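You operate a simulated robot arm through the tools that you are given. There is no shell and no other tool. Be economical: measure what you need, move in short steps, check, and stop when the job is done.

You are at the controls of a simulated robot arm. One attempt, no reset.

## Task
Polish the tarnish off the silver tray and close the tin.
Fine: grey silver pad pressed in the polish tin; put the pad back. Set down upright: grey silver pad. What is to be rubbed or washed off counts as gone when no trace of it is left.
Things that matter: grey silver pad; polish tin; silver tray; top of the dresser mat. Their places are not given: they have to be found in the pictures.

Only the result counts: the job must be done as asked and must still hold three seconds after the hand-in. Knocking over, shifting, dropping, spilling or breaking anything else fails it.

## Robot
A 7-joint arm with a two-finger parallel gripper, fixed in place. Base frame: the origin is at the foot of the arm, x ahead of it, y to its left, z up; the work surface is at about z = 803. Readings come in mm, rad, newtons and seconds.
With the tool pointing down near the work surface it reaches from about 300 to 700 mm from the base axis. Its first joint turns from -1.152 to 1.152 rad. Payload 1.57 kg.
Tool frame: the origin (TCP) lies between the finger pads and is the grasp point; the fingertips stand 30 mm ahead of it; z points along the fingers, y is the line along which they close. Largest opening 110 mm; finger width 24, thickness 12; the body of the gripper, 48 by 112 mm, starts 78 mm behind the TCP.
Orientation is that of the tool frame in the base frame, as a unit quaternion [w, x, y, z]. With the fingers straight down and closing along the base's y, the tool's x points along the base's -x, its y along +y and its z along -z.

## Interface
- The arm moves only by the tool play_rows. Its argument "moves" is a list of rows, each a list of 7 numbers: the shift along the tool's x, y, z in mm, then the turn, a rotation vector about the tool's x, y, z in rad, then the finger opening in mm, from 0 to 110. In form: [[x, y, z, wx, wy, wz, claw], ...]. A call has 1 to 12 rows; each row shifts and turns the commanded pose from where the row before left it, along the tool's axes as they then stand. Each row takes 0.2 s and may step no farther than 50 mm and 0.15 rad from the row before; otherwise, or with a gripper value out of range, the whole call is refused. Where a pose cannot be reached the arm comes as near as it can. A force on the tool above 40 N (or 10 N above the force at the start of the call, whichever is more), or a blocked arm, ends the call early, and 0.2 s more pass. Each finger travels about 108 mm/s and halts on what it meets, pressing with about 23 N; the grip force reading is that of the motor and also rises with nothing between the fingers. The clock runs only during rows and for 0.2 s after the last one: add rows that do not move to give the fingers time. It gives the time, the measured TCP pose, the force on the tool (base axes), the opening and the grip force at its end, in the units of the frame above (readings bear some noise), with the torque about the TCP (base axes, N m) and any sound that the robot's microphone picked up.
- Cameras (640 x 400 px; columns grow to the right, rows downward): "scene" is fixed at [170.8, -403.7, 1395.7]; the picture's right is [0.68, -0.73, 0.00], its down [-0.48, -0.45, -0.75] and it looks along [0.55, 0.51, -0.66] (base axes); focal length 356 px, centre (320, 200). "wrist" rides on the gripper at [70, 16, -141] in the tool frame; the picture's right is [-0.23, 0.97, 0.00], its down [-0.86, -0.20, -0.48] and it looks along [-0.47, -0.11, 0.88] (tool axes); focal length 222 px, centre (320, 200).
- capture(camera): a new picture of that camera. The clock stands still meanwhile.
- probe_pixels(camera, pixels): there is no depth. For up to 12 entries [column, row, z] of the newest picture of that camera ("zoom" is the newest enlarged one), the place [x, y] in the base frame at which the ray of that pixel passes the height z, good to about 2 mm. The clock stands still meanwhile.
- zoom(camera, box): a new picture of the part [left, top, right, bottom] of that camera's present view, enlarged. The clock stands still meanwhile.
- hand_in(): hands the job in; it is judged then, once.

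Keep the steps short. Do not move on a guess: measure, check each grasp and each placing, and mend mistakes. In all there are 80 turns and 46 pictures (those below and enlarged ones count). Leave the gripper open and the arm clear of the work at the hand-in unless told otherwise, and finish with a single line.

The tools are called after ">>>" as name(argument=value, ...) on one line, values as JSON. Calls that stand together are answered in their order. play_rows: Moves the arm, as the interface text tells. Its arguments: {"type":"object","properties":{"moves":{"type":"array"}},"required":["moves"]} The other tools are called the same way: capture (camera) takes a picture; probe_pixels (camera, pixels) gives the place at which the rays of pixels pass given heights; zoom (camera, box) takes an enlarged picture of a part of a camera's view; hand_in () hands the job in.

At the start:

```text
time: 0.0
tool_pos: [468.3, 108.1, 1104.0]
ee_rot: [-0.001, 0.0, 1.0, 0.0]
ft_force: [0.4, 0.3, -0.8]
wrist_torque: [-0.02, -0.01, 0.03]
gripper_width: 110.2
gripper_force: 0.0
```

scene: 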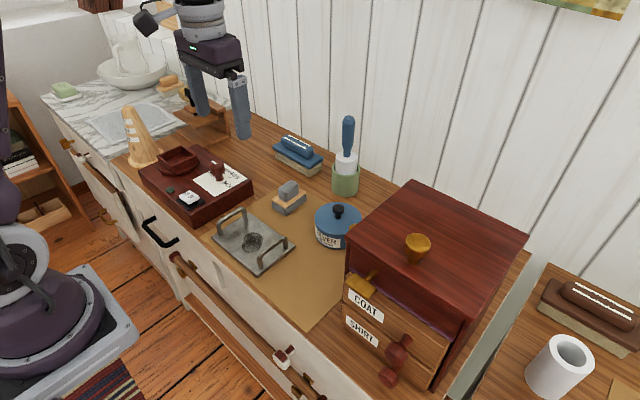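
wrist: 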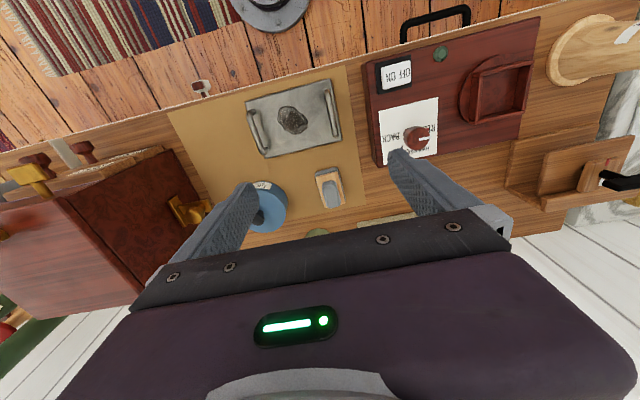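

I see the tray at about (252,241), the pad at (289,197) and the blue tin at (338,225). I'll enlarge those areas first.

>>> zoom(camera="scene", box=[200, 160, 380, 280])

>>> zoom(camera="wrist", box=[160, 60, 460, 250])

```text
3.33 times, centred on (290, 220) of scene
```

zoom: 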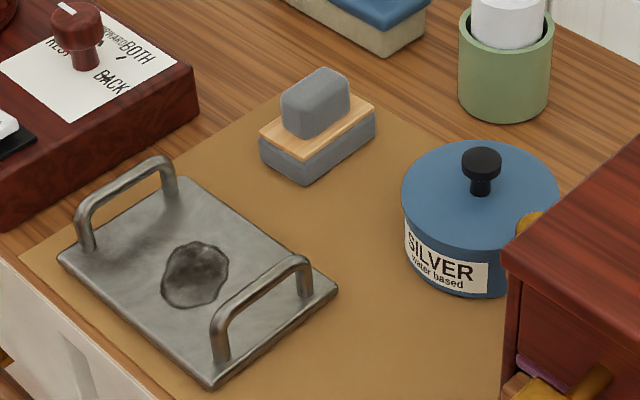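

```text
2.11 times, centred on (310, 155) of wrist
```

zoom: 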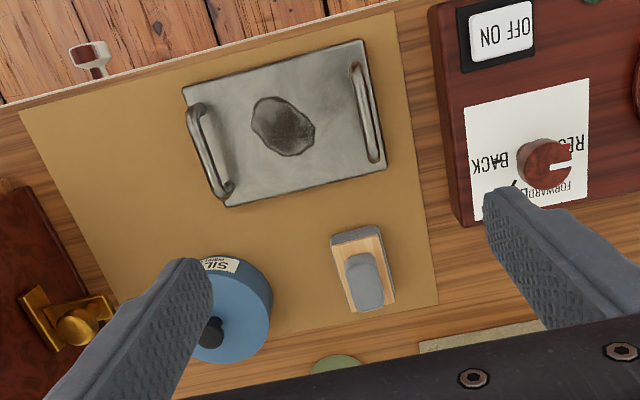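

Next I'll triangulate the tin knob, pad, tray corners and tarnish using both cameras.

>>> probe_pixels(camera="scene", pixels=[[338.6, 206, 880], [338.6, 206, 900], [338.6, 206, 920], [338.6, 219, 870], [338.6, 219, 890], [290, 184, 850], [290, 184, 870], [252.5, 242, 810], [211.5, 237.5, 810], [257, 275, 810], [295.5, 246.5, 810], [249, 213, 810]])

>>> probe_pixels(camera="zoom", pixels=[[206, 332, 880], [206, 332, 900], [206, 332, 920], [368, 280, 850], [368, 280, 870], [283, 127, 810], [183, 87, 810], [364, 40, 810], [387, 168, 810], [228, 206, 810], [365, 308, 820], [333, 238, 820]])

>>> probe_pixels(camera="scene", pixels=[[272, 202, 803], [285, 215, 803], [306, 201, 803], [272, 195, 825], [285, 206, 825], [306, 189, 825], [293, 182, 825], [335, 248, 803], [361, 222, 860], [315, 214, 860], [317, 237, 803], [290, 180, 860]])

```text
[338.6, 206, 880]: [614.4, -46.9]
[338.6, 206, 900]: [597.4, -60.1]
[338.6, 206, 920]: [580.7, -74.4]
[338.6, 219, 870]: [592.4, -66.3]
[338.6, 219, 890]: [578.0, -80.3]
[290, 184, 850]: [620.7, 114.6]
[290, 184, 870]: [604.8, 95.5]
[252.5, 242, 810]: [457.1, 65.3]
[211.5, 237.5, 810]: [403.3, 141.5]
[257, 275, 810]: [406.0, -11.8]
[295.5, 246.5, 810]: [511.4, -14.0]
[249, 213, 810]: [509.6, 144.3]
```

```text
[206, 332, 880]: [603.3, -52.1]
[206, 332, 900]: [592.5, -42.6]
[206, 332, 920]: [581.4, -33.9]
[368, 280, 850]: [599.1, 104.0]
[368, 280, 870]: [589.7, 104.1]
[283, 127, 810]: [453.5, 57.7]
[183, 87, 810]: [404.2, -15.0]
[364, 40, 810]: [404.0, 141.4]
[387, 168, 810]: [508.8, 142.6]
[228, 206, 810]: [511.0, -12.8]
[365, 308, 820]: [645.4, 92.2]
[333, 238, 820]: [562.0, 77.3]
```

```text
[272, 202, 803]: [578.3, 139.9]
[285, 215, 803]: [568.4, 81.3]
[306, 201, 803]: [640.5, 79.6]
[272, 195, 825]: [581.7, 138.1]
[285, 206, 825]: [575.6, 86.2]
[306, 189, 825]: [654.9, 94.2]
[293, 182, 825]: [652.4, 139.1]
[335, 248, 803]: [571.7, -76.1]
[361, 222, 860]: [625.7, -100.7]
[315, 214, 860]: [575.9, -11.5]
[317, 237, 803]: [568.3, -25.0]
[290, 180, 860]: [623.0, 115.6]
```

Tray x 404–511, y −14–143, top about z 810. Tin about (598,−57), pad about (610,110). The cabinet next to the tin matters for clearance, so I'll probe its edges.

>>> probe_pixels(camera="scene", pixels=[[347, 290, 803], [347, 237, 960], [347, 237, 980], [347, 237, 1000], [413, 180, 960], [413, 180, 980], [413, 180, 1000], [407, 237, 980]])

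>>> play_rows(moves=[[-20, -30, 0, 0, 0, 0, 110], [-20, -30, 0, 0, 0, 0, 110], [-20, -30, 0, 0, 0, 0, 110], [-10, -30, 0, 0, 0, 0, 110], [0, 0, 0, 0, 0, 0, 110]])

>>> capture(camera="wrist")

```text
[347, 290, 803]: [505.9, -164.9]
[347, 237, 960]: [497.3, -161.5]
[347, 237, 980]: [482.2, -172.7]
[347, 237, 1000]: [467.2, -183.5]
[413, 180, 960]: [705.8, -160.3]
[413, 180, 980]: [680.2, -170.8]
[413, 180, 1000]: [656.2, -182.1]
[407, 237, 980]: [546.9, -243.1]
```

```text
time: 1.2
tool_pos: [538.7, -14.8, 1103.2]
ee_rot: [0.001, -0.001, 1.0, 0.001]
ft_force: [-0.3, 0.4, 0.2]
wrist_torque: [0.0, 0.01, 0.01]
gripper_width: 110.2
gripper_force: 0.0
```

```text
41 pictures are left
```

wrist: 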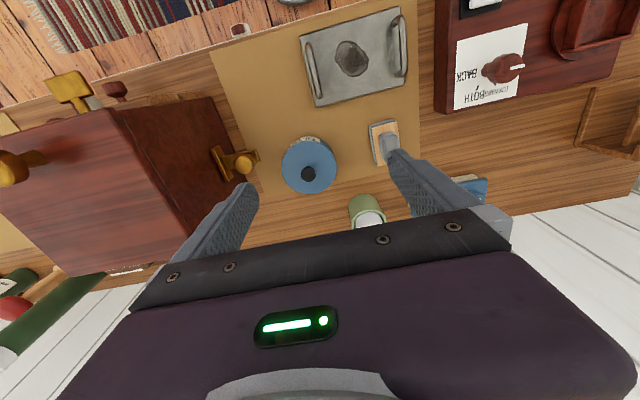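

Zooming on the tin for accurate knob measurement.

>>> zoom(camera="wrist", box=[200, 100, 420, 240])

>>> zoom(camera="scene", box=[300, 180, 380, 260])

```text
2.86 times, centred on (310, 170) of wrist
```

zoom: 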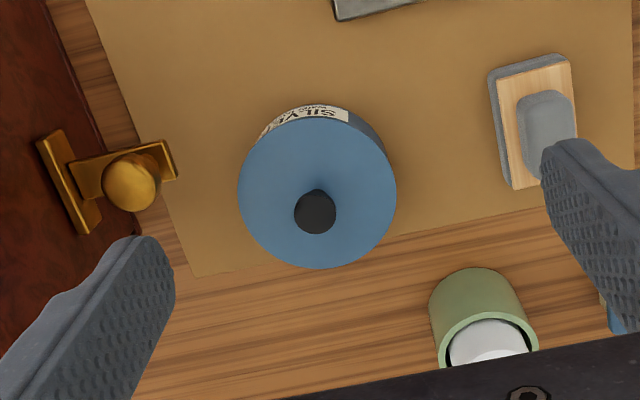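

```text
5.00 times, centred on (340, 220) of scene
```

zoom: 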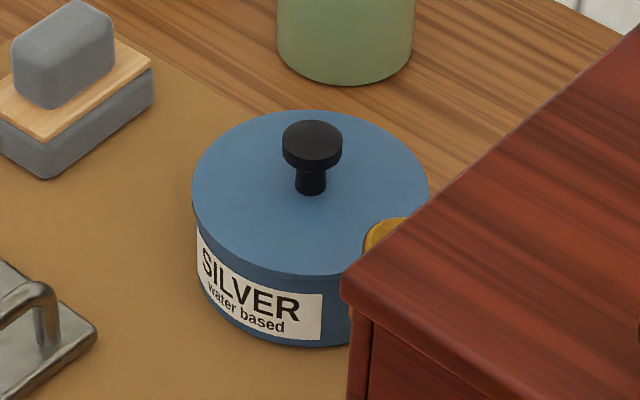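

>>> probe_pixels(camera="scene", pixels=[[338.2, 218.4, 850], [338.2, 218.4, 865], [338.2, 218.4, 880], [338.4, 207.2, 880], [338.4, 207.2, 895], [338.4, 207.2, 910], [354.5, 227, 880], [354.5, 227, 910], [354.5, 227, 940], [314.5, 217.5, 865], [362, 217.5, 865]])

>>> probe_pixels(camera="wrist", pixels=[[309, 166.5, 850], [309, 166.5, 865], [309, 166.5, 880], [308.8, 174.2, 880], [308.8, 174.2, 895], [308.8, 174.2, 910], [244, 164, 880], [244, 164, 910], [244, 164, 940], [282, 167, 865], [336.5, 165, 865]])

```text
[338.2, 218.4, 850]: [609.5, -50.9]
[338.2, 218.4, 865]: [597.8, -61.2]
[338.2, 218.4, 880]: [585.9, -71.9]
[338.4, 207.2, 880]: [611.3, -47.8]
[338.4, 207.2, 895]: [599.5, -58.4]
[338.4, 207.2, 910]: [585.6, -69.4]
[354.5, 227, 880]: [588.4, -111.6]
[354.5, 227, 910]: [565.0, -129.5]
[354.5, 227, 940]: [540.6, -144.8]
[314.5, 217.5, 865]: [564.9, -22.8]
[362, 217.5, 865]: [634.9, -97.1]
```

```text
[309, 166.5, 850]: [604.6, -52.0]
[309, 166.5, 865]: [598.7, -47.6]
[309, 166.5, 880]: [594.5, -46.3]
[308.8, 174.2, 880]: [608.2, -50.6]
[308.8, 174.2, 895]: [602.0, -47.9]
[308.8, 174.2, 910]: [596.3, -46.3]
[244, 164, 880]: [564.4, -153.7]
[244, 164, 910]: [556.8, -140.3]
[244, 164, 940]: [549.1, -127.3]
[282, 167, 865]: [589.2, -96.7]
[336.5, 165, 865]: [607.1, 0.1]
```

Lid top is about z 854, centred (606,−51), and the knob top is about z 885. The tall brush jar stands behind it, so I'll check that before descending.

>>> probe_pixels(camera="scene", pixels=[[345, 190, 810], [348, 120, 960], [348, 120, 980], [348, 120, 1000], [348, 120, 1020], [347, 155, 900], [347, 155, 920]])

>>> probe_pixels(camera="wrist", pixels=[[366, 203, 860], [366, 203, 840], [350, 165, 805], [240, 50, 803], [250, 180, 803]])

>>> play_rows(moves=[[-20, -12, 40, 0, 0, 0, 60], [-20, -12, 40, 0, 0, 0, 60], [-20, -12, 40, 0, 0, 0, 60], [-7, 0, 20, 0, 0, 0, 60], [0, 0, 0, 0, 0, 0, 60]])

>>> capture(camera="wrist")

>>> capture(camera="scene")

```text
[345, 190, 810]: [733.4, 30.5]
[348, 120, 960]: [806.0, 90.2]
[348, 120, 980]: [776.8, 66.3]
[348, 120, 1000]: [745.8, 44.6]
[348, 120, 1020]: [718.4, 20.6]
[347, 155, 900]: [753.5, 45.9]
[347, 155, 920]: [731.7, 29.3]
```

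```text
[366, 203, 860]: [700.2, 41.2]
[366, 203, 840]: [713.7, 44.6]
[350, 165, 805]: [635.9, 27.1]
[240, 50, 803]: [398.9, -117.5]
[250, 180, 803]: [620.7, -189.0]
```

```text
time: 2.4
tool_pos: [607.6, -46.6, 962.8]
ee_rot: [0.0, -0.001, 1.0, 0.0]
ft_force: [0.0, 0.0, 1.2]
wrist_torque: [-0.03, -0.02, -0.02]
gripper_width: 59.8
gripper_force: 0.2
```

```text
38 pictures are left
```

wrist: 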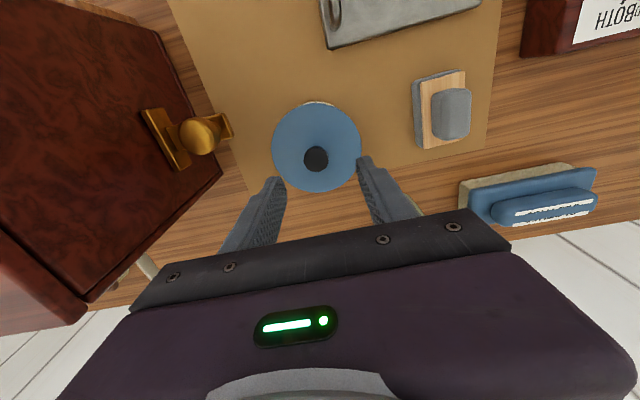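

```text
37 pictures are left
```

scene: 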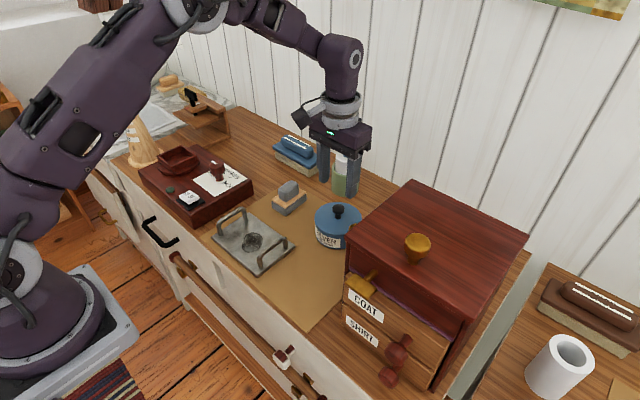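

The brush is about 100 mm farther back, so it's clear. I'll re-measure the knob from this closer view.

>>> probe_pixels(camera="wrist", pixels=[[316, 157, 885], [304, 158, 883], [328, 158, 883], [316, 148, 854], [271, 148, 854], [362, 148, 854], [443, 113, 850], [443, 113, 840]])

```text
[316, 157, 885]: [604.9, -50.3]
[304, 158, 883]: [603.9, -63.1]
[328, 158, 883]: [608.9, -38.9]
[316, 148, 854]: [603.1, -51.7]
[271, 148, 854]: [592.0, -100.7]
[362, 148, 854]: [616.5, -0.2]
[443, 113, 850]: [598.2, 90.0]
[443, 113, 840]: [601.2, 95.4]
```

Knob centre is (605,−50.5). I'll go down to TCP z≈888 (tips about 858, just over the lid) and close.

>>> play_rows(moves=[[2.5, -4, 30, 0, 0, 0, 50], [0, 0, 30, 0, 0, 0, 50], [0, 0, 14.5, 0, 0, 0, 50], [0, 0, 0, 0, 0, 0, 50], [0, 0, 0, 0, 0, 0, 0], [0, 0, 0, 0, 0, 0, 0], [0, 0, 0, 0, 0, 0, 0]])

```text
time: 4.0
tool_pos: [604.2, -52.3, 890.5]
ee_rot: [0.0, 0.001, 1.0, 0.0]
ft_force: [0.2, 0.2, 0.0]
wrist_torque: [0.01, -0.03, -0.02]
gripper_width: 24.8
gripper_force: 22.9
heard: snap
```

The knob is held at 24.8 mm wide. There was a "snap" sound, so I'll lift slowly and check.

>>> play_rows(moves=[[0, 0, -10, 0, 0, 0, 0], [0, 0, -20, 0, 0, 0, 0], [0, 0, -30, 0, 0, 0, 0], [0, 0, 0, 0, 0, 0, 0]])

>>> capture(camera="scene")

```text
time: 5.0
tool_pos: [604.1, -51.0, 951.3]
ee_rot: [0.001, 0.0, 1.0, 0.0]
ft_force: [-0.2, 0.1, 0.5]
wrist_torque: [-0.01, 0.0, -0.02]
gripper_width: 0.0
gripper_force: 21.4
```

```text
36 pictures are left
```

scene: 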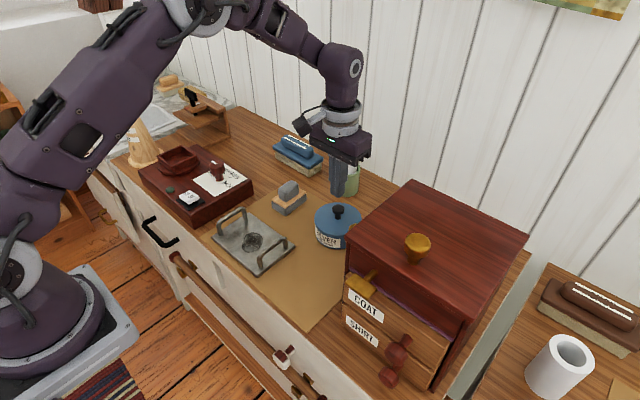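

The fingers slipped off and the lid stayed put. I'll look closely at the lid and knob.

>>> zoom(camera="wrist", box=[240, 80, 400, 200])

>>> zoom(camera="scene", box=[305, 190, 375, 255])

```text
3.33 times, centred on (320, 140) of wrist
```

zoom: 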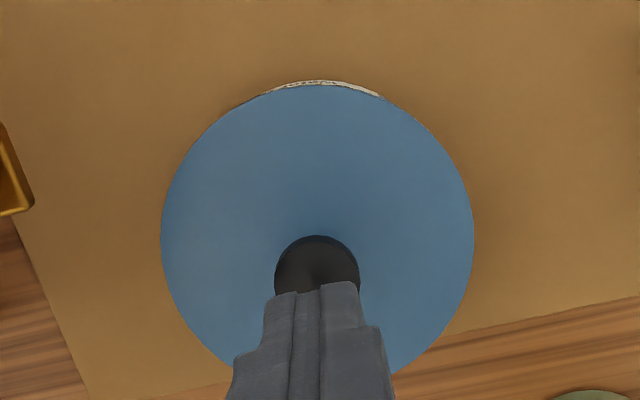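

```text
6.15 times, centred on (340, 222) of scene
```

zoom: 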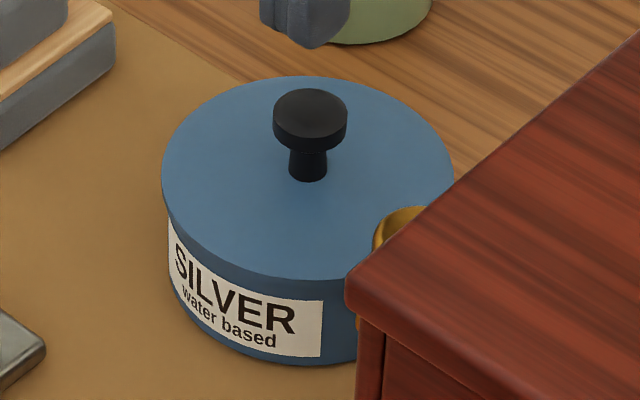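

I'll try again with a deeper grip, lifting 3 mm and reading the force.

>>> play_rows(moves=[[0, 0, 0, 0, 0, 0, 50], [0, 0, 30, 0, 0, 0, 50], [0, 0, 30, 0, 0, 0, 50], [0, 0, 4, 0, 0, 0, 50], [0, 0, 0, 0, 0, 0, 0], [0, 0, 0, 0, 0, 0, 0], [0, 0, 0, 0, 0, 0, 0], [0, 0, -2, 0, 0, 0, 0]])

```text
time: 6.8
tool_pos: [603.0, -52.2, 888.1]
ee_rot: [0.0, 0.0, 1.0, 0.001]
ft_force: [-0.8, -0.1, 0.7]
wrist_torque: [-0.01, 0.02, 0.01]
gripper_width: 24.8
gripper_force: 23.4
```

>>> play_rows(moves=[[0, 0, -3, 0, 0, 0, 0]])

>>> play_rows(moves=[[0, 0, -3, 0, 0, 0, 0]])

>>> zoom(camera="scene", box=[305, 190, 375, 255])

```text
time: 7.2
tool_pos: [602.9, -51.9, 890.3]
ee_rot: [0.0, 0.0, 1.0, -0.001]
ft_force: [0.4, -0.7, -0.9]
wrist_torque: [0.0, 0.0, 0.03]
gripper_width: 24.8
gripper_force: 23.2
```

```text
time: 7.6
tool_pos: [603.1, -53.8, 894.0]
ee_rot: [0.001, 0.0, 1.0, 0.0]
ft_force: [-0.5, 0.1, 0.0]
wrist_torque: [-0.01, -0.03, 0.0]
gripper_width: 24.5
gripper_force: 22.9
```

```text
6.15 times, centred on (340, 222) of scene
```

zoom: 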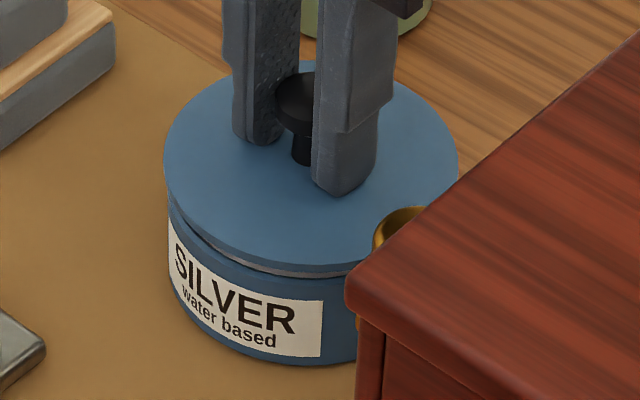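

This time the lid comes up and a silver rim shows. I'll continue gently.

>>> play_rows(moves=[[0, 0, -5, 0, 0, 0, 0], [0, 0, -5, 0, 0, 0, 0], [0, 0, -8, 0, 0, 0, 0], [0, 0, -8, 0, 0, 0, 0], [0, 0, 0, 0, 0, 0, 0]])

>>> zoom(camera="scene", box=[305, 170, 375, 255])

```text
time: 8.8
tool_pos: [604.3, -52.8, 919.3]
ee_rot: [0.0, 0.0, 1.0, 0.001]
ft_force: [0.2, -0.7, -1.2]
wrist_torque: [0.01, 0.01, 0.01]
gripper_width: 24.8
gripper_force: 23.2
```

```text
4.71 times, centred on (340, 212) of scene
```

zoom: 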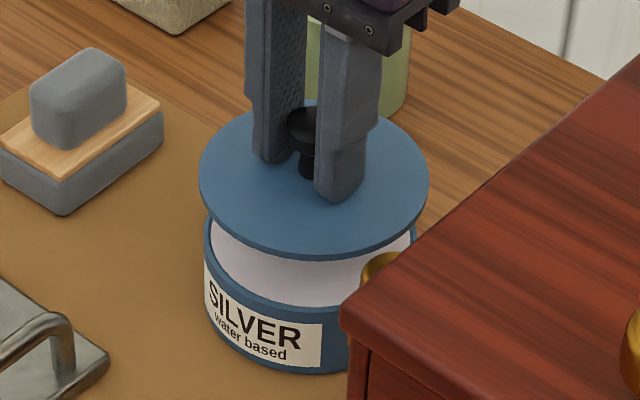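

The lid is free, a thin disc. I'll raise it and carry it gently to the empty mat area near (450,−83).

>>> play_rows(moves=[[0, 0, -10, 0, 0, 0, 0], [5, 0, -10, 0, 0, 0, 0], [12, 0, -8, 0, 0, 0, 0], [20, -2, 0, 0, 0, 0, 0], [20, -2, 0, 0, 0, 0, 0], [20, -4, 0, 0, 0, 0, 0], [20, -5, 0, 0, 0, 0, 0], [20, -6, 0, 0, 0, 0, 0], [20, -6, 0, 0, 0, 0, 0], [12, -5, 0, 0, 0, 0, 0], [5, 0, 0, 0, 0, 0, 0], [0, 0, 0, 0, 0, 0, 0]])

>>> capture(camera="scene")

```text
time: 11.4
tool_pos: [448.7, -82.6, 948.1]
ee_rot: [0.0, 0.0, 1.0, 0.0]
ft_force: [0.1, 0.1, -1.6]
wrist_torque: [0.0, -0.01, -0.01]
gripper_width: 24.3
gripper_force: 23.4
```

```text
31 pictures are left
```

scene: 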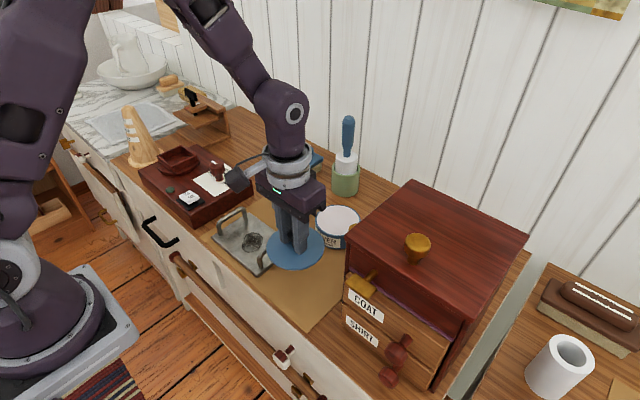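

The lid is held level. I'll lower it to z≈852 and check.

>>> play_rows(moves=[[0, 0, 15, 0, 0, 0, 0], [0, 0, 20, 0, 0, 0, 0], [0, 0, 20, 0, 0, 0, 0], [0, 0, 20, 0, 0, 0, 0], [0, 0, 12, 0, 0, 0, 0], [0, 0, 8, 0, 0, 0, 0], [0, 0, 0, 0, 0, 0, 0]])

>>> zoom(camera="scene", box=[220, 200, 360, 300])

```text
time: 13.0
tool_pos: [449.6, -83.3, 852.8]
ee_rot: [0.0, 0.0, 1.0, 0.0]
ft_force: [0.5, -0.2, -0.5]
wrist_torque: [-0.03, -0.01, 0.01]
gripper_width: 24.6
gripper_force: 23.3
```

```text
4.00 times, centred on (290, 250) of scene
```

zoom: 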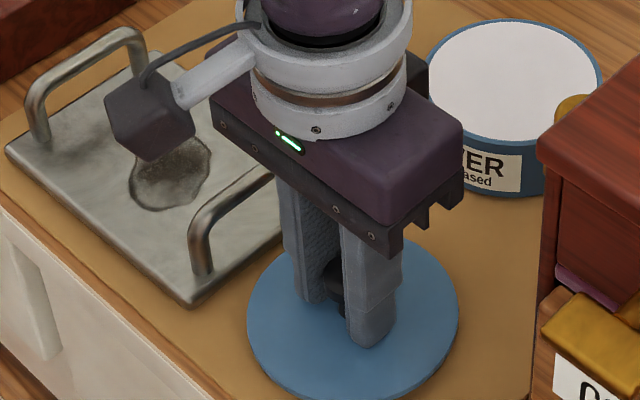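

>>> play_rows(moves=[[0, 0, 3, 0, 0, 0, 0], [0, 0, 2, 0, 0, 0, 0], [0, 0, 2, 0, 0, 0, 0], [0, 0, 0, 0, 0, 0, 0]])

>>> play_rows(moves=[[0, 0, 2, 0, 0, 0, 0], [0, 0, 2, 0, 0, 0, 0], [0, 0, 0, 0, 0, 0, 0]])

```text
time: 14.0
tool_pos: [448.8, -82.8, 845.6]
ee_rot: [-0.001, 0.001, 1.0, 0.0]
ft_force: [-0.1, 0.2, -1.7]
wrist_torque: [-0.02, -0.03, 0.0]
gripper_width: 24.7
gripper_force: 22.7
```

```text
time: 14.8
tool_pos: [448.9, -82.3, 842.0]
ee_rot: [0.0, 0.0, 1.0, 0.0]
ft_force: [-0.4, 0.2, 0.0]
wrist_torque: [0.02, 0.03, 0.02]
gripper_width: 24.5
gripper_force: 22.8
```

>>> play_rows(moves=[[0, 0, 2, 0, 0, 0, 0], [0, 0, 0, 0, 0, 0, 0]])

>>> play_rows(moves=[[0, 0, 2, 0, 0, 0, 0], [0, 0, 0, 0, 0, 0, 0]])

>>> zoom(camera="scene", box=[250, 220, 350, 310])

```text
time: 15.4
tool_pos: [450.1, -82.7, 838.3]
ee_rot: [0.001, 0.0, 1.0, 0.0]
ft_force: [-3.5, 2.4, 26.1]
wrist_torque: [0.06, -0.12, 0.01]
gripper_width: 24.6
gripper_force: 23.0
```

```text
time: 15.8
tool_pos: [448.6, -82.0, 839.5]
ee_rot: [0.001, 0.0, 1.0, 0.0]
ft_force: [-4.3, 2.3, 15.5]
wrist_torque: [0.0, 0.12, 0.02]
gripper_width: 24.6
gripper_force: 22.8
stopped in row 1: the force on the tool passed its limit at 47 N (the readings are from after the stop); the commanded pose is now the measured one
```

```text
4.44 times, centred on (300, 265) of scene
```

zoom: 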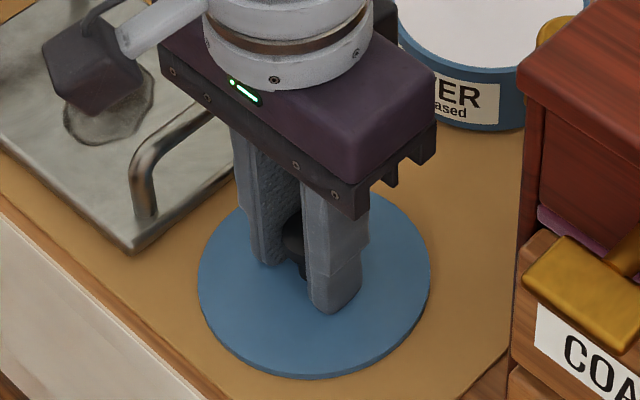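

The lid is down on the mat (contact about z 840). I'll release, rise, and move to look at the pad from above.

>>> play_rows(moves=[[0, 0, 0, 0, 0, 0, 50], [0, 0, 0, 0, 0, 0, 50], [0, 0, -20, 0, 0, 0, 50], [0, 0, -40, 0, 0, 0, 50], [0, 0, -40, 0, 0, 0, 50], [-35, 45, -20, 0, 0, 0, 50], [-35, 35, 0, 0, 0, 0, 50], [-35, 45, 0, 0, 0, 0, 50], [-40, 45, 0, 0, 0, 0, 50], [0, 15, 0, 0, 0, 0, 50], [0, 0, 0, 0, 0, 0, 50]])

>>> zoom(camera="wrist", box=[220, 60, 420, 200])

>>> capture(camera="scene")

```text
refused: row 6 steps farther than a row can; nothing moved
```

```text
2.86 times, centred on (320, 130) of wrist
```

zoom: 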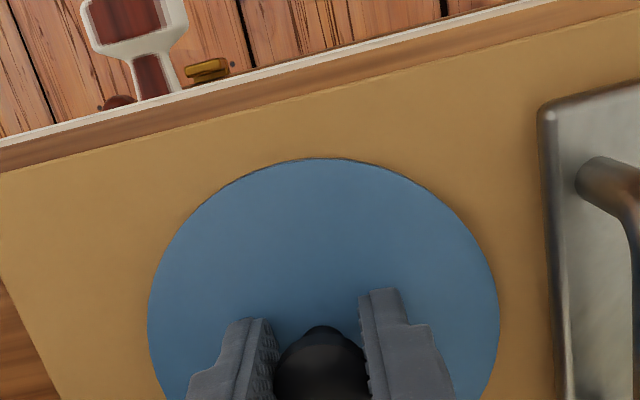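

```text
27 pictures are left
```

scene: 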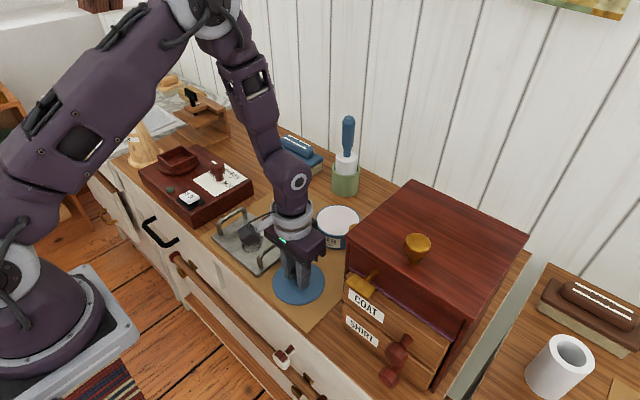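

That step was too big. Redoing it with smaller ones.

>>> play_rows(moves=[[0, 0, 0, 0, 0, 0, 50], [0, 0, 0, 0, 0, 0, 50], [0, 0, -20, 0, 0, 0, 50], [0, 0, -40, 0, 0, 0, 50], [0, 0, -40, 0, 0, 0, 50], [-30, 38, -5, 0, 0, 0, 50], [-30, 38, -5, 0, 0, 0, 50], [-30, 38, -5, 0, 0, 0, 50], [-30, 38, -5, 0, 0, 0, 50], [-30, 36, 0, 0, 0, 0, 50], [0, 0, 0, 0, 0, 0, 50]])

>>> capture(camera="wrist")

>>> zoom(camera="scene", box=[200, 160, 380, 310])

```text
time: 18.2
tool_pos: [600.3, 106.2, 959.5]
ee_rot: [0.001, 0.0, 1.0, 0.0]
ft_force: [-0.2, -0.3, -1.0]
wrist_torque: [0.02, 0.0, -0.05]
gripper_width: 50.0
gripper_force: 0.1
```

```text
26 pictures are left
```

wrist: 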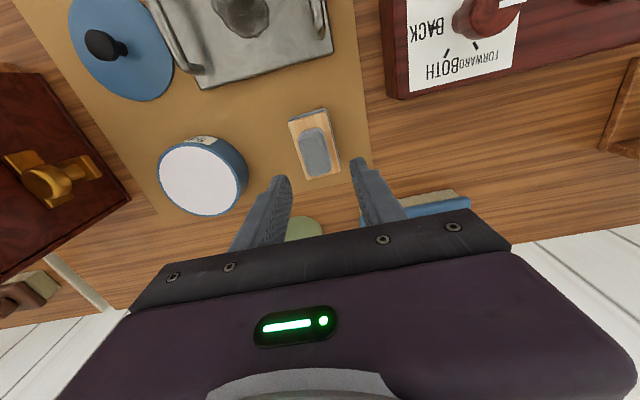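

```text
2.67 times, centred on (290, 235) of scene
```

zoom: 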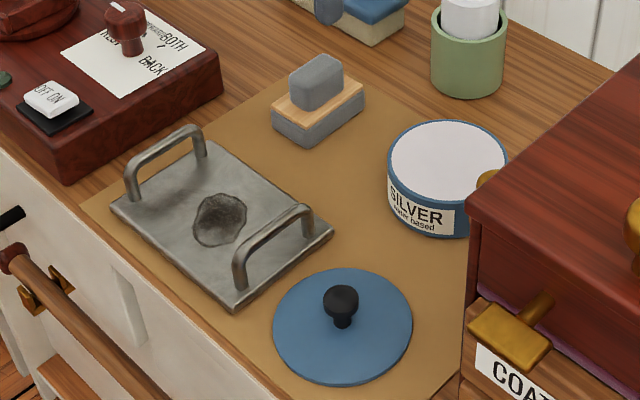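

The lid lies flat on the mat and the open tin shows white polish. Now measuring the pad's grip, yaw and heights.

>>> zoom(camera="wrist", box=[260, 90, 370, 190])

```text
4.00 times, centred on (315, 140) of wrist
```

zoom: 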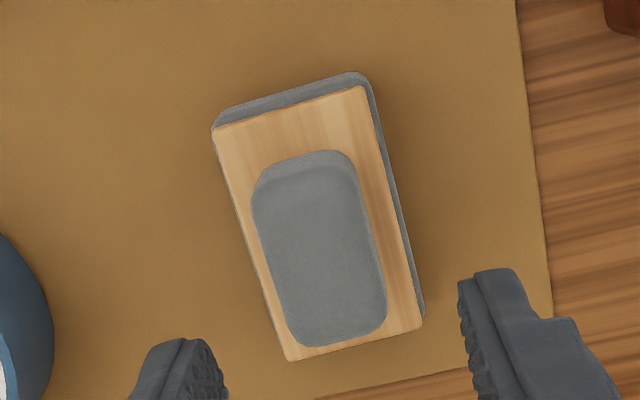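

>>> probe_pixels(camera="zoom", pixels=[[213, 131, 830], [362, 86, 830], [423, 325, 830], [288, 361, 830], [325, 270, 850], [325, 270, 860], [275, 325, 855], [372, 300, 855], [213, 131, 838], [423, 325, 838], [365, 76, 803], [422, 318, 803]])

>>> probe_pixels(camera="scene", pixels=[[272, 197.5, 820], [272, 197.5, 830], [285.1, 205.4, 820], [285.1, 205.4, 830], [306.5, 193, 820], [306.5, 193, 830]])

>>> zoom(camera="scene", box=[255, 165, 325, 225])

```text
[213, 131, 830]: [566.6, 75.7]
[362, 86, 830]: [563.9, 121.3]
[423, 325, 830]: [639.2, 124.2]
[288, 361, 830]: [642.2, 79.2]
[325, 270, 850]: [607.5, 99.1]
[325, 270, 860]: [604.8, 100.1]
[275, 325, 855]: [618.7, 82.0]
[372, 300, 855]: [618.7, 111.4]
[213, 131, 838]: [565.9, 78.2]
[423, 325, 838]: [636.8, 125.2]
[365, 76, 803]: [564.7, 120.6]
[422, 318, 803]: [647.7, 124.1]
```

```text
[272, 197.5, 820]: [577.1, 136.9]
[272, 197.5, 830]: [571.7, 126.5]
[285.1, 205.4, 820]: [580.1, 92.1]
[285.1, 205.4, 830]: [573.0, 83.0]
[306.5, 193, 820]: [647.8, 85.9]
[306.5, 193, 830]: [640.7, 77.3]
```

```text
6.67 times, centred on (290, 195) of scene
```

zoom: 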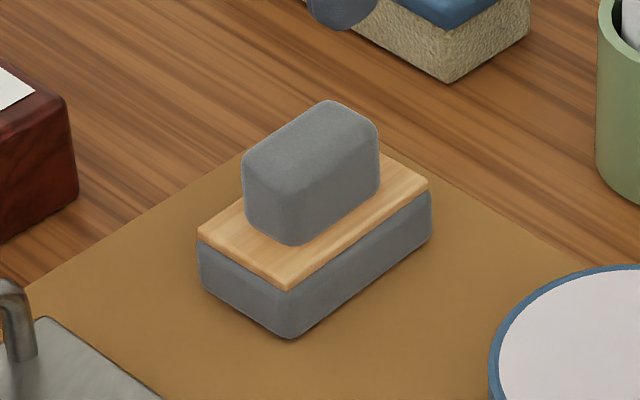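

Board top is about z 828, centred (603,101). The grip is about 29 mm wide and the yaw is about zero. I'll descend to TCP z 862 at (604,100.5) and close.

>>> play_rows(moves=[[-4, -5.5, 30, 0, 0, 0, 55], [0, 0, 30, 0, 0, 0, 55], [0, 0, 20, 0, 0, 0, 55], [0, 0, 12, 0, 0, 0, 55], [0, 0, 4, 0, 0, 0, 55], [0, 0, 0, 0, 0, 0, 55]])

>>> zoom(camera="scene", box=[255, 155, 325, 225])

```text
time: 19.6
tool_pos: [603.4, 98.4, 862.9]
ee_rot: [0.001, 0.0, 1.0, 0.0]
ft_force: [0.8, 0.1, 0.2]
wrist_torque: [-0.01, -0.02, 0.0]
gripper_width: 55.0
gripper_force: 0.1
```

```text
5.71 times, centred on (290, 190) of scene
```

zoom: 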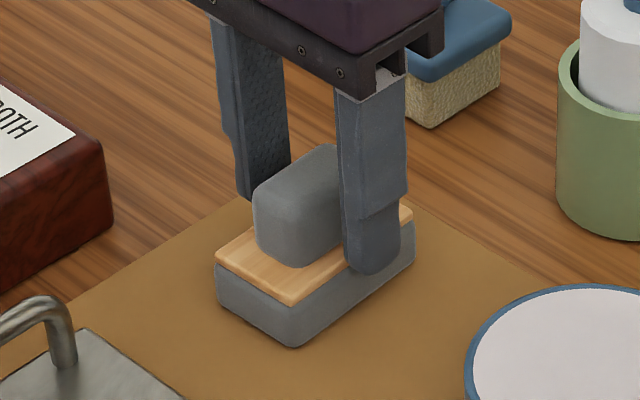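

The fingers straddle the grip well. Closing.

>>> play_rows(moves=[[0, 0, 0, 0, 0, 0, 0], [0, 0, 0, 0, 0, 0, 0], [0, 0, 0, 0, 0, 0, 0], [0, 0, 0, 0, 0, 0, 0]])

>>> play_rows(moves=[[0, 0, -3, 0, 0, 0, 0], [0, 0, -5, 0, 0, 0, 0], [0, 0, -10, 0, 0, 0, 0], [0, 0, 0, 0, 0, 0, 0]])

>>> zoom(camera="scene", box=[255, 155, 325, 225])

```text
time: 20.6
tool_pos: [603.7, 99.2, 863.2]
ee_rot: [0.002, 0.0, 1.0, 0.0]
ft_force: [0.3, 2.2, 2.6]
wrist_torque: [0.05, -0.02, 0.0]
gripper_width: 29.4
gripper_force: 22.7
```

```text
time: 21.6
tool_pos: [604.9, 99.5, 882.0]
ee_rot: [0.001, 0.0, 1.0, 0.0]
ft_force: [-0.3, -0.7, -0.9]
wrist_torque: [0.01, -0.02, 0.01]
gripper_width: 29.5
gripper_force: 22.8
```

```text
5.71 times, centred on (290, 190) of scene
```

zoom: 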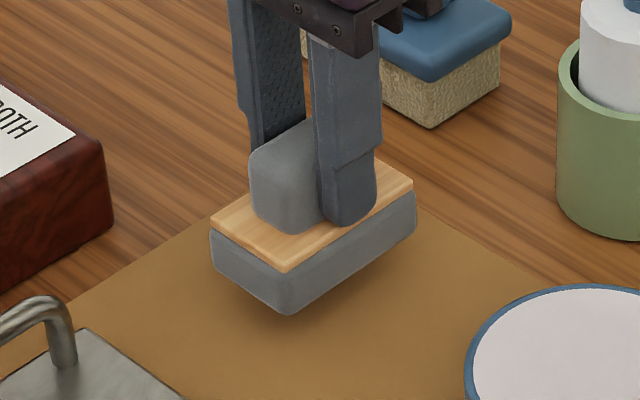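

The pad is held. I'll lift it and move toward the tin, then measure the tin opening.

>>> play_rows(moves=[[0, 0, -25, 0, 0, 0, 0], [0, -15, -30, 0, 0, 0, 0], [0, -30, -5, 0, 0, 0, 0], [0, -30, 0, 0, 0, 0, 0], [0, -30, 0, 0, 0, 0, 0], [0, -30, 0, 0, 0, 0, 0], [0, -15, 0, 0, 0, 0, 0], [0, 0, 0, 0, 0, 0, 0]])

>>> zoom(camera="wrist", box=[240, 60, 400, 200])

>>> zoom(camera="scene", box=[300, 150, 380, 260])

```text
time: 23.4
tool_pos: [605.0, -50.1, 943.6]
ee_rot: [0.0, -0.001, 1.0, 0.001]
ft_force: [0.6, -0.2, -1.1]
wrist_torque: [0.02, -0.02, 0.0]
gripper_width: 29.6
gripper_force: 23.0
```

```text
2.86 times, centred on (320, 130) of wrist
```

zoom: 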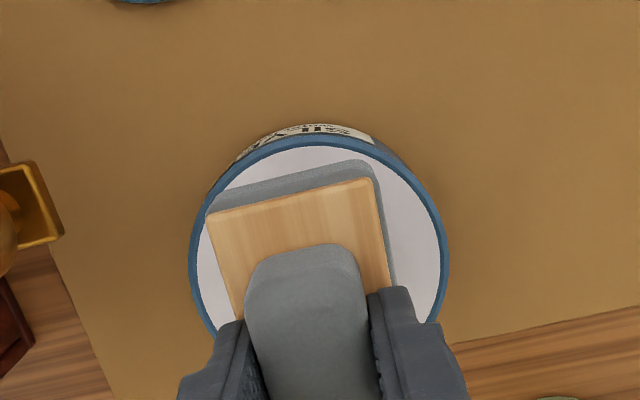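

```text
3.64 times, centred on (340, 205) of scene
```

zoom: 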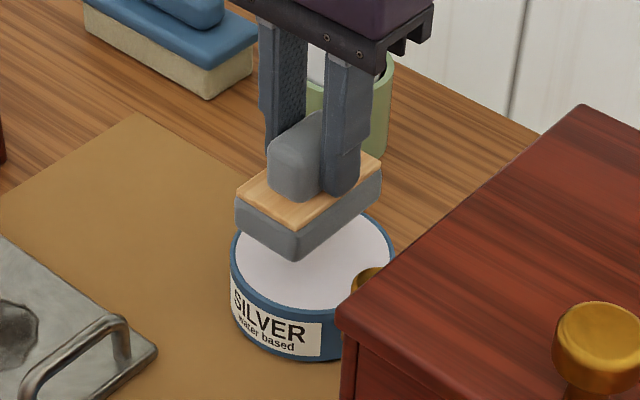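

>>> probe_pixels(camera="wrist", pixels=[[274.1, 152.8, 850], [365.2, 152.8, 850], [319.5, 152.8, 850], [316, 107, 850], [286, 125, 850], [353, 125, 850]])

>>> probe_pixels(camera="zoom", pixels=[[230, 255, 850], [396, 255, 850], [313, 254, 850], [318, 318, 850]])

```text
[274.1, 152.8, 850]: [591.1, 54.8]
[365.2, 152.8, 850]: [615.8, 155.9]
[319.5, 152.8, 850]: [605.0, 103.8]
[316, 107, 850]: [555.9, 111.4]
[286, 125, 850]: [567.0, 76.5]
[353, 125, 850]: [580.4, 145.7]
```

```text
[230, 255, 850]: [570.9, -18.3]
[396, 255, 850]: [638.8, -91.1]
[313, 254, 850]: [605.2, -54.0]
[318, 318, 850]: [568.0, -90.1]
```

>>> probe_pixels(camera="wrist", pixels=[[274.1, 152.8, 866], [365.2, 152.8, 866], [319.5, 152.8, 866], [316, 107, 866], [286, 125, 866], [353, 125, 866]])

```text
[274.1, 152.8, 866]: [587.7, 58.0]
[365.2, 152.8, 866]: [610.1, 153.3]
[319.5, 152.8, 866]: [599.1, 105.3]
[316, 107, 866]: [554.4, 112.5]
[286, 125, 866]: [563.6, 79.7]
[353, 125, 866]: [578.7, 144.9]
```

The tin centre is about (606,−51.5) and the TCP is at (605,−50). I'll lower to about z 913, just above rim height for the pad underside.

>>> play_rows(moves=[[-1, -1, 15, 0, 0, 0, 0], [0, 0, 12, 0, 0, 0, 0], [0, 0, 3, 0, 0, 0, 0], [0, 0, 0, 0, 0, 0, 0]])

>>> capture(camera="wrist")

>>> zoom(camera="scene", box=[300, 170, 380, 260])

```text
time: 24.4
tool_pos: [606.6, -51.7, 912.7]
ee_rot: [0.001, 0.0, 1.0, 0.0]
ft_force: [0.1, -0.5, -0.4]
wrist_torque: [-0.01, -0.01, 0.01]
gripper_width: 29.4
gripper_force: 22.8
```

```text
18 pictures are left
```

wrist: 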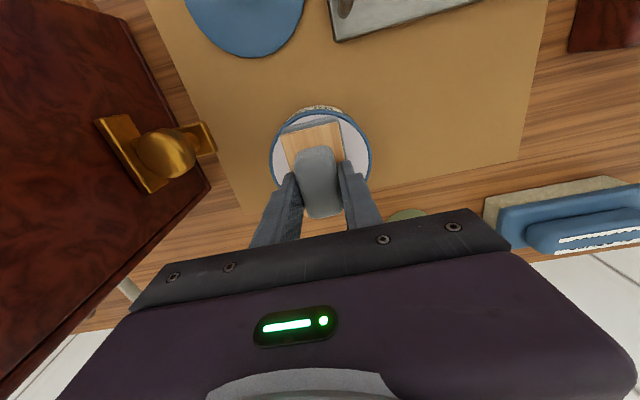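

```text
4.44 times, centred on (340, 215) of scene
```

zoom: 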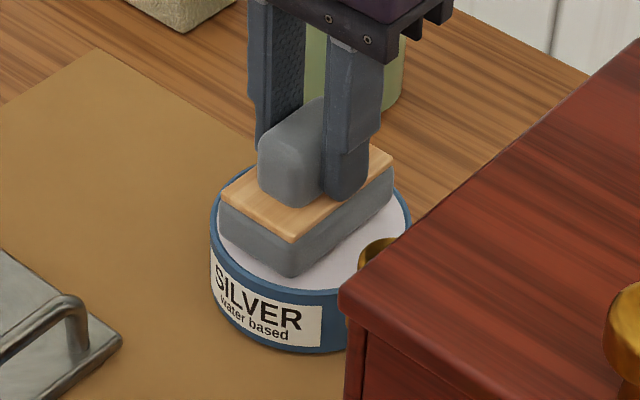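

Well centred. I'll press down in small steps.

>>> play_rows(moves=[[0, 0, 2, 0, 0, 0, 0], [0, 0, 1.5, 0, 0, 0, 0], [0, 0, 0, 0, 0, 0, 0]])

>>> play_rows(moves=[[0, 0, 1.5, 0, 0, 0, 0], [0, 0, 0, 0, 0, 0, 0]])

>>> play_rows(moves=[[0, 0, 1.5, 0, 0, 0, 0], [0, 0, 0, 0, 0, 0, 0]])

```text
time: 25.2
tool_pos: [605.2, -51.6, 908.7]
ee_rot: [0.002, 0.0, 1.0, 0.0]
ft_force: [0.2, -0.4, -0.2]
wrist_torque: [0.04, 0.01, -0.02]
gripper_width: 29.2
gripper_force: 22.9
```

```text
time: 25.8
tool_pos: [605.4, -50.4, 907.9]
ee_rot: [0.003, -0.001, 1.0, 0.001]
ft_force: [-2.6, 1.9, 27.6]
wrist_torque: [0.11, 0.37, -0.02]
gripper_width: 29.5
gripper_force: 23.1
```

```text
time: 26.5
tool_pos: [605.6, -51.5, 907.6]
ee_rot: [0.003, 0.0, 1.0, -0.001]
ft_force: [-3.8, 1.3, 8.5]
wrist_torque: [-0.04, 0.26, -0.02]
gripper_width: 29.4
gripper_force: 23.1
stopped in row 2: the force on the tool passed its limit at 41 N (the readings are from after the stop); the commanded pose is now the measured one
```

Firm contact at z≈908 with a good press. I'll rise a little and check whether the pad picked up polish.

>>> play_rows(moves=[[0, 0, -10, 0, 0, 0, 0], [0, 0, -20, 0, 0, 0, 0], [0, 0, -20, 0, 0, 0, 0], [0, 0, 0, 0, 0, 0, 0]])

>>> zoom(camera="scene", box=[300, 150, 380, 260])

```text
time: 27.5
tool_pos: [606.5, -51.0, 957.3]
ee_rot: [0.004, -0.001, 1.0, -0.001]
ft_force: [0.6, 0.2, -1.0]
wrist_torque: [0.03, -0.02, 0.02]
gripper_width: 29.5
gripper_force: 23.0
```

```text
3.64 times, centred on (340, 205) of scene
```

zoom: 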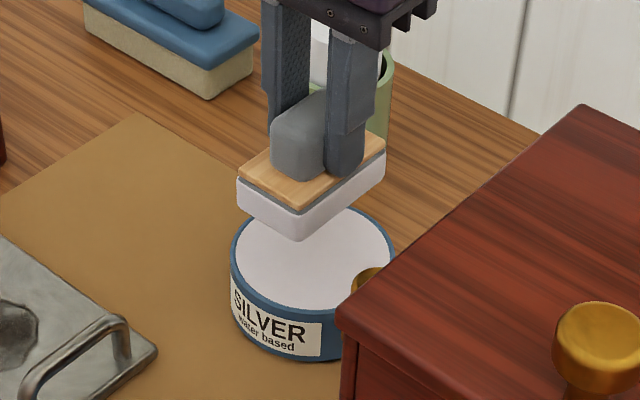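

The pad is now coated white. I'll carry it over the tarnish at about (455,61).

>>> play_rows(moves=[[15, 12, 0, 0, 0, 0, 0], [25, 20, 0, 0, 0, 0, 0], [25, 20, 0, 0, 0, 0, 0], [25, 20, 0, 0, 0, 0, 0], [25, 20, 0, 0, 0, 0, 0], [25, 14, 0, 0, 0, 0, 0], [11, 6, 0, 0, 0, 0, 0], [0, 0, 25, 0, 0, 0, 0], [0, 0, 25, 0, 0, 0, 0], [0, 0, 15, 0, 0, 0, 0], [0, 0, 5, 0, 0, 0, 0], [0, 0, 0, 0, 0, 0, 0]])

>>> capture(camera="wrist")

>>> zoom(camera="scene", box=[190, 170, 310, 290])

```text
time: 30.1
tool_pos: [455.2, 59.8, 885.1]
ee_rot: [0.003, -0.001, 1.0, -0.001]
ft_force: [0.1, -0.1, -0.8]
wrist_torque: [-0.02, 0.03, 0.02]
gripper_width: 29.2
gripper_force: 23.3
```

```text
15 pictures are left
```

wrist: 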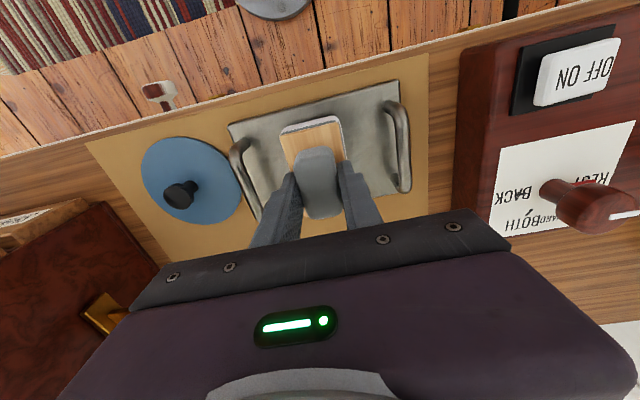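

```text
3.33 times, centred on (250, 230) of scene
```

zoom: 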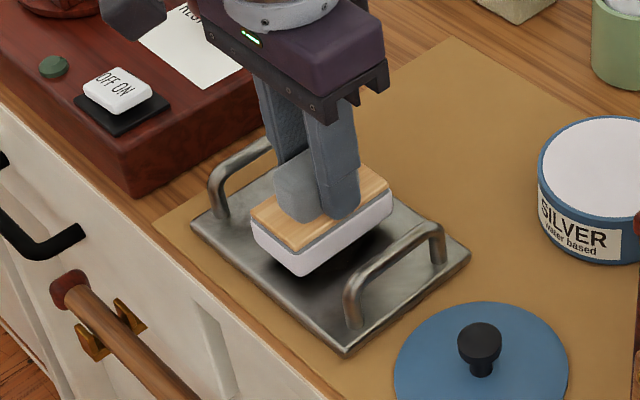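

>>> probe_pixels(camera="wrist", pixels=[[243, 150, 838], [260, 205, 815], [250, 190, 838], [392, 108, 838], [400, 185, 838], [407, 190, 815]])

>>> play_rows(moves=[[0, 0, 8, 0, 0, 0, 0], [0, 0, 4, 0, 0, 0, 0], [0, 0, 0, 0, 0, 0, 0]])

>>> play_rows(moves=[[0, 0, 1.5, 0, 0, 0, 0], [0, 0, 1.5, 0, 0, 0, 0], [0, 0, 0, 0, 0, 0, 0]])

```text
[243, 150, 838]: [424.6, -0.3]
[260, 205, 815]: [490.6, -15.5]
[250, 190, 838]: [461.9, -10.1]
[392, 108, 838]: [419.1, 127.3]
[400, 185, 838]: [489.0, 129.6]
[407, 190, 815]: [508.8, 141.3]
```

```text
time: 30.7
tool_pos: [456.6, 59.5, 875.0]
ee_rot: [0.002, -0.001, 1.0, 0.0]
ft_force: [-5.6, 0.1, 15.3]
wrist_torque: [-0.15, 0.25, -0.04]
gripper_width: 29.4
gripper_force: 23.2
stopped in row 3: the force on the tool passed its limit at 48 N (the readings are from after the stop); the commanded pose is now the measured one
```

```text
time: 31.1
tool_pos: [455.6, 59.9, 874.5]
ee_rot: [0.004, -0.001, 1.0, 0.0]
ft_force: [-4.6, -0.4, 16.7]
wrist_torque: [-0.12, 0.05, -0.03]
gripper_width: 29.5
gripper_force: 22.8
stopped in row 1: the force on the tool passed its limit at 46 N (the readings are from after the stop); the commanded pose is now the measured one
```

Pressing at about 16 N. Starting to rub with strokes along y.

>>> play_rows(moves=[[0, 6, 0, 0, 0, 0, 0], [0, 8, 0, 0, 0, 0, 0], [0, 8, 0, 0, 0, 0, 0], [0, -8, 0, 0, 0, 0, 0], [0, -8, 0, 0, 0, 0, 0], [0, -8, 0, 0, 0, 0, 0], [0, -8, 0, 0, 0, 0, 0], [0, -8, 0, 0, 0, 0, 0], [0, -6, 0, 0, 0, 0, 0], [0, 8, 0, 0, 0, 0, 0], [0, 8, 0, 0, 0, 0, 0], [0, 8, 0, 0, 0, 0, 0]])

```text
time: 33.0
tool_pos: [457.0, 41.7, 875.3]
ee_rot: [0.005, -0.002, 1.0, 0.002]
ft_force: [-2.3, 2.3, 11.3]
wrist_torque: [-0.18, 0.31, -0.07]
gripper_width: 29.2
gripper_force: 23.3
stopped in row 9: the force on the tool passed its limit at 42 N (the readings are from after the stop); the commanded pose is now the measured one
```

>>> play_rows(moves=[[0, 10, 0, 0, 0, 0, 0], [0, 10, 0, 0, 0, 0, 0], [0, 10, 0, 0, 0, 0, 0], [0, 10, 0, 0, 0, 0, 0], [6, 0, 0, 0, 0, 0, 0], [0, -10, 0, 0, 0, 0, 0], [0, -10, 0, 0, 0, 0, 0], [0, -10, 0, 0, 0, 0, 0], [0, -10, 0, 0, 0, 0, 0]])

>>> play_rows(moves=[[-6, 0, 0, 0, 0, 0, 0], [-6, 0, 0, 0, 0, 0, 0], [0, 10, 0, 0, 0, 0, 0], [0, 10, 0, 0, 0, 0, 0], [0, 10, 0, 0, 0, 0, 0], [0, 10, 0, 0, 0, 0, 0], [0, -10, 0, 0, 0, 0, 0], [0, -10, 0, 0, 0, 0, 0], [0, -10, 0, 0, 0, 0, 0], [0, -10, 0, 0, 0, 0, 0]])

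```text
time: 35.1
tool_pos: [451.7, 43.6, 875.4]
ee_rot: [0.005, -0.002, 1.0, 0.001]
ft_force: [-2.9, 2.8, 13.8]
wrist_torque: [-0.17, 0.33, -0.1]
gripper_width: 29.2
gripper_force: 23.5
stopped in row 9: the force on the tool passed its limit at 42 N (the readings are from after the stop); the commanded pose is now the measured one
```

```text
time: 37.4
tool_pos: [464.4, 43.2, 874.9]
ee_rot: [0.005, -0.001, 1.0, 0.002]
ft_force: [0.1, 9.7, 19.4]
wrist_torque: [0.16, -0.21, 0.05]
gripper_width: 29.6
gripper_force: 23.1
```

I'll lift and move aside to inspect the tray.

>>> play_rows(moves=[[0, 0, -15, 0, 0, 0, 0], [0, 0, -30, 0, 0, 0, 0], [-20, 10, -20, 0, 0, 0, 0], [-40, 10, 0, 0, 0, 0, 0], [-40, 10, 0, 0, 0, 0, 0], [-20, 10, 0, 0, 0, 0, 0], [0, 0, 0, 0, 0, 0, 0]])

>>> zoom(camera="scene", box=[190, 170, 310, 290])

```text
time: 39.0
tool_pos: [583.0, 84.3, 940.6]
ee_rot: [0.005, -0.002, 1.0, 0.002]
ft_force: [0.3, 0.6, -2.6]
wrist_torque: [-0.01, 0.02, 0.03]
gripper_width: 29.7
gripper_force: 23.4
```

```text
3.33 times, centred on (250, 230) of scene
```

zoom: 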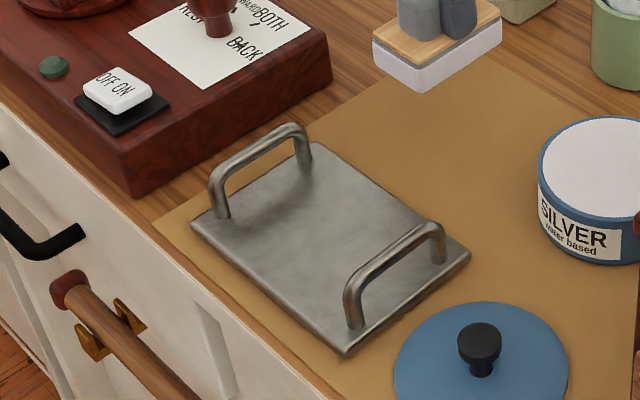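

The tarnish looks gone. One closer check.

>>> zoom(camera="scene", box=[220, 210, 285, 265])

>>> capture(camera="wrist")

```text
7.27 times, centred on (252, 238) of scene
```

zoom: 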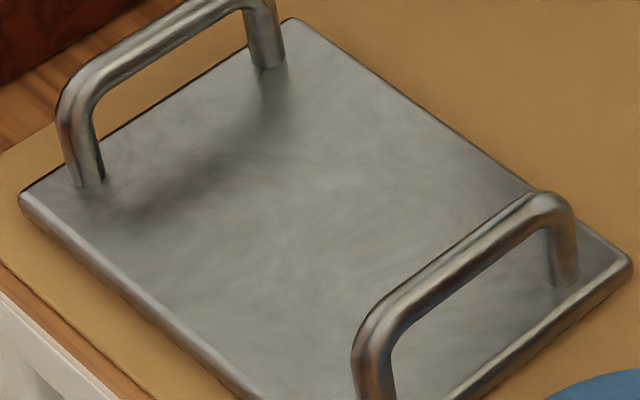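

```text
11 pictures are left
```

wrist: 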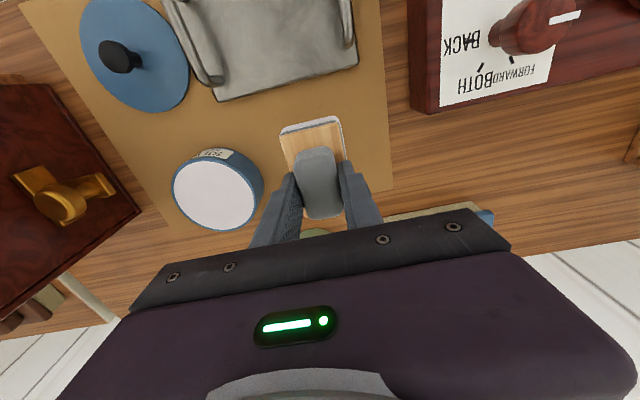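

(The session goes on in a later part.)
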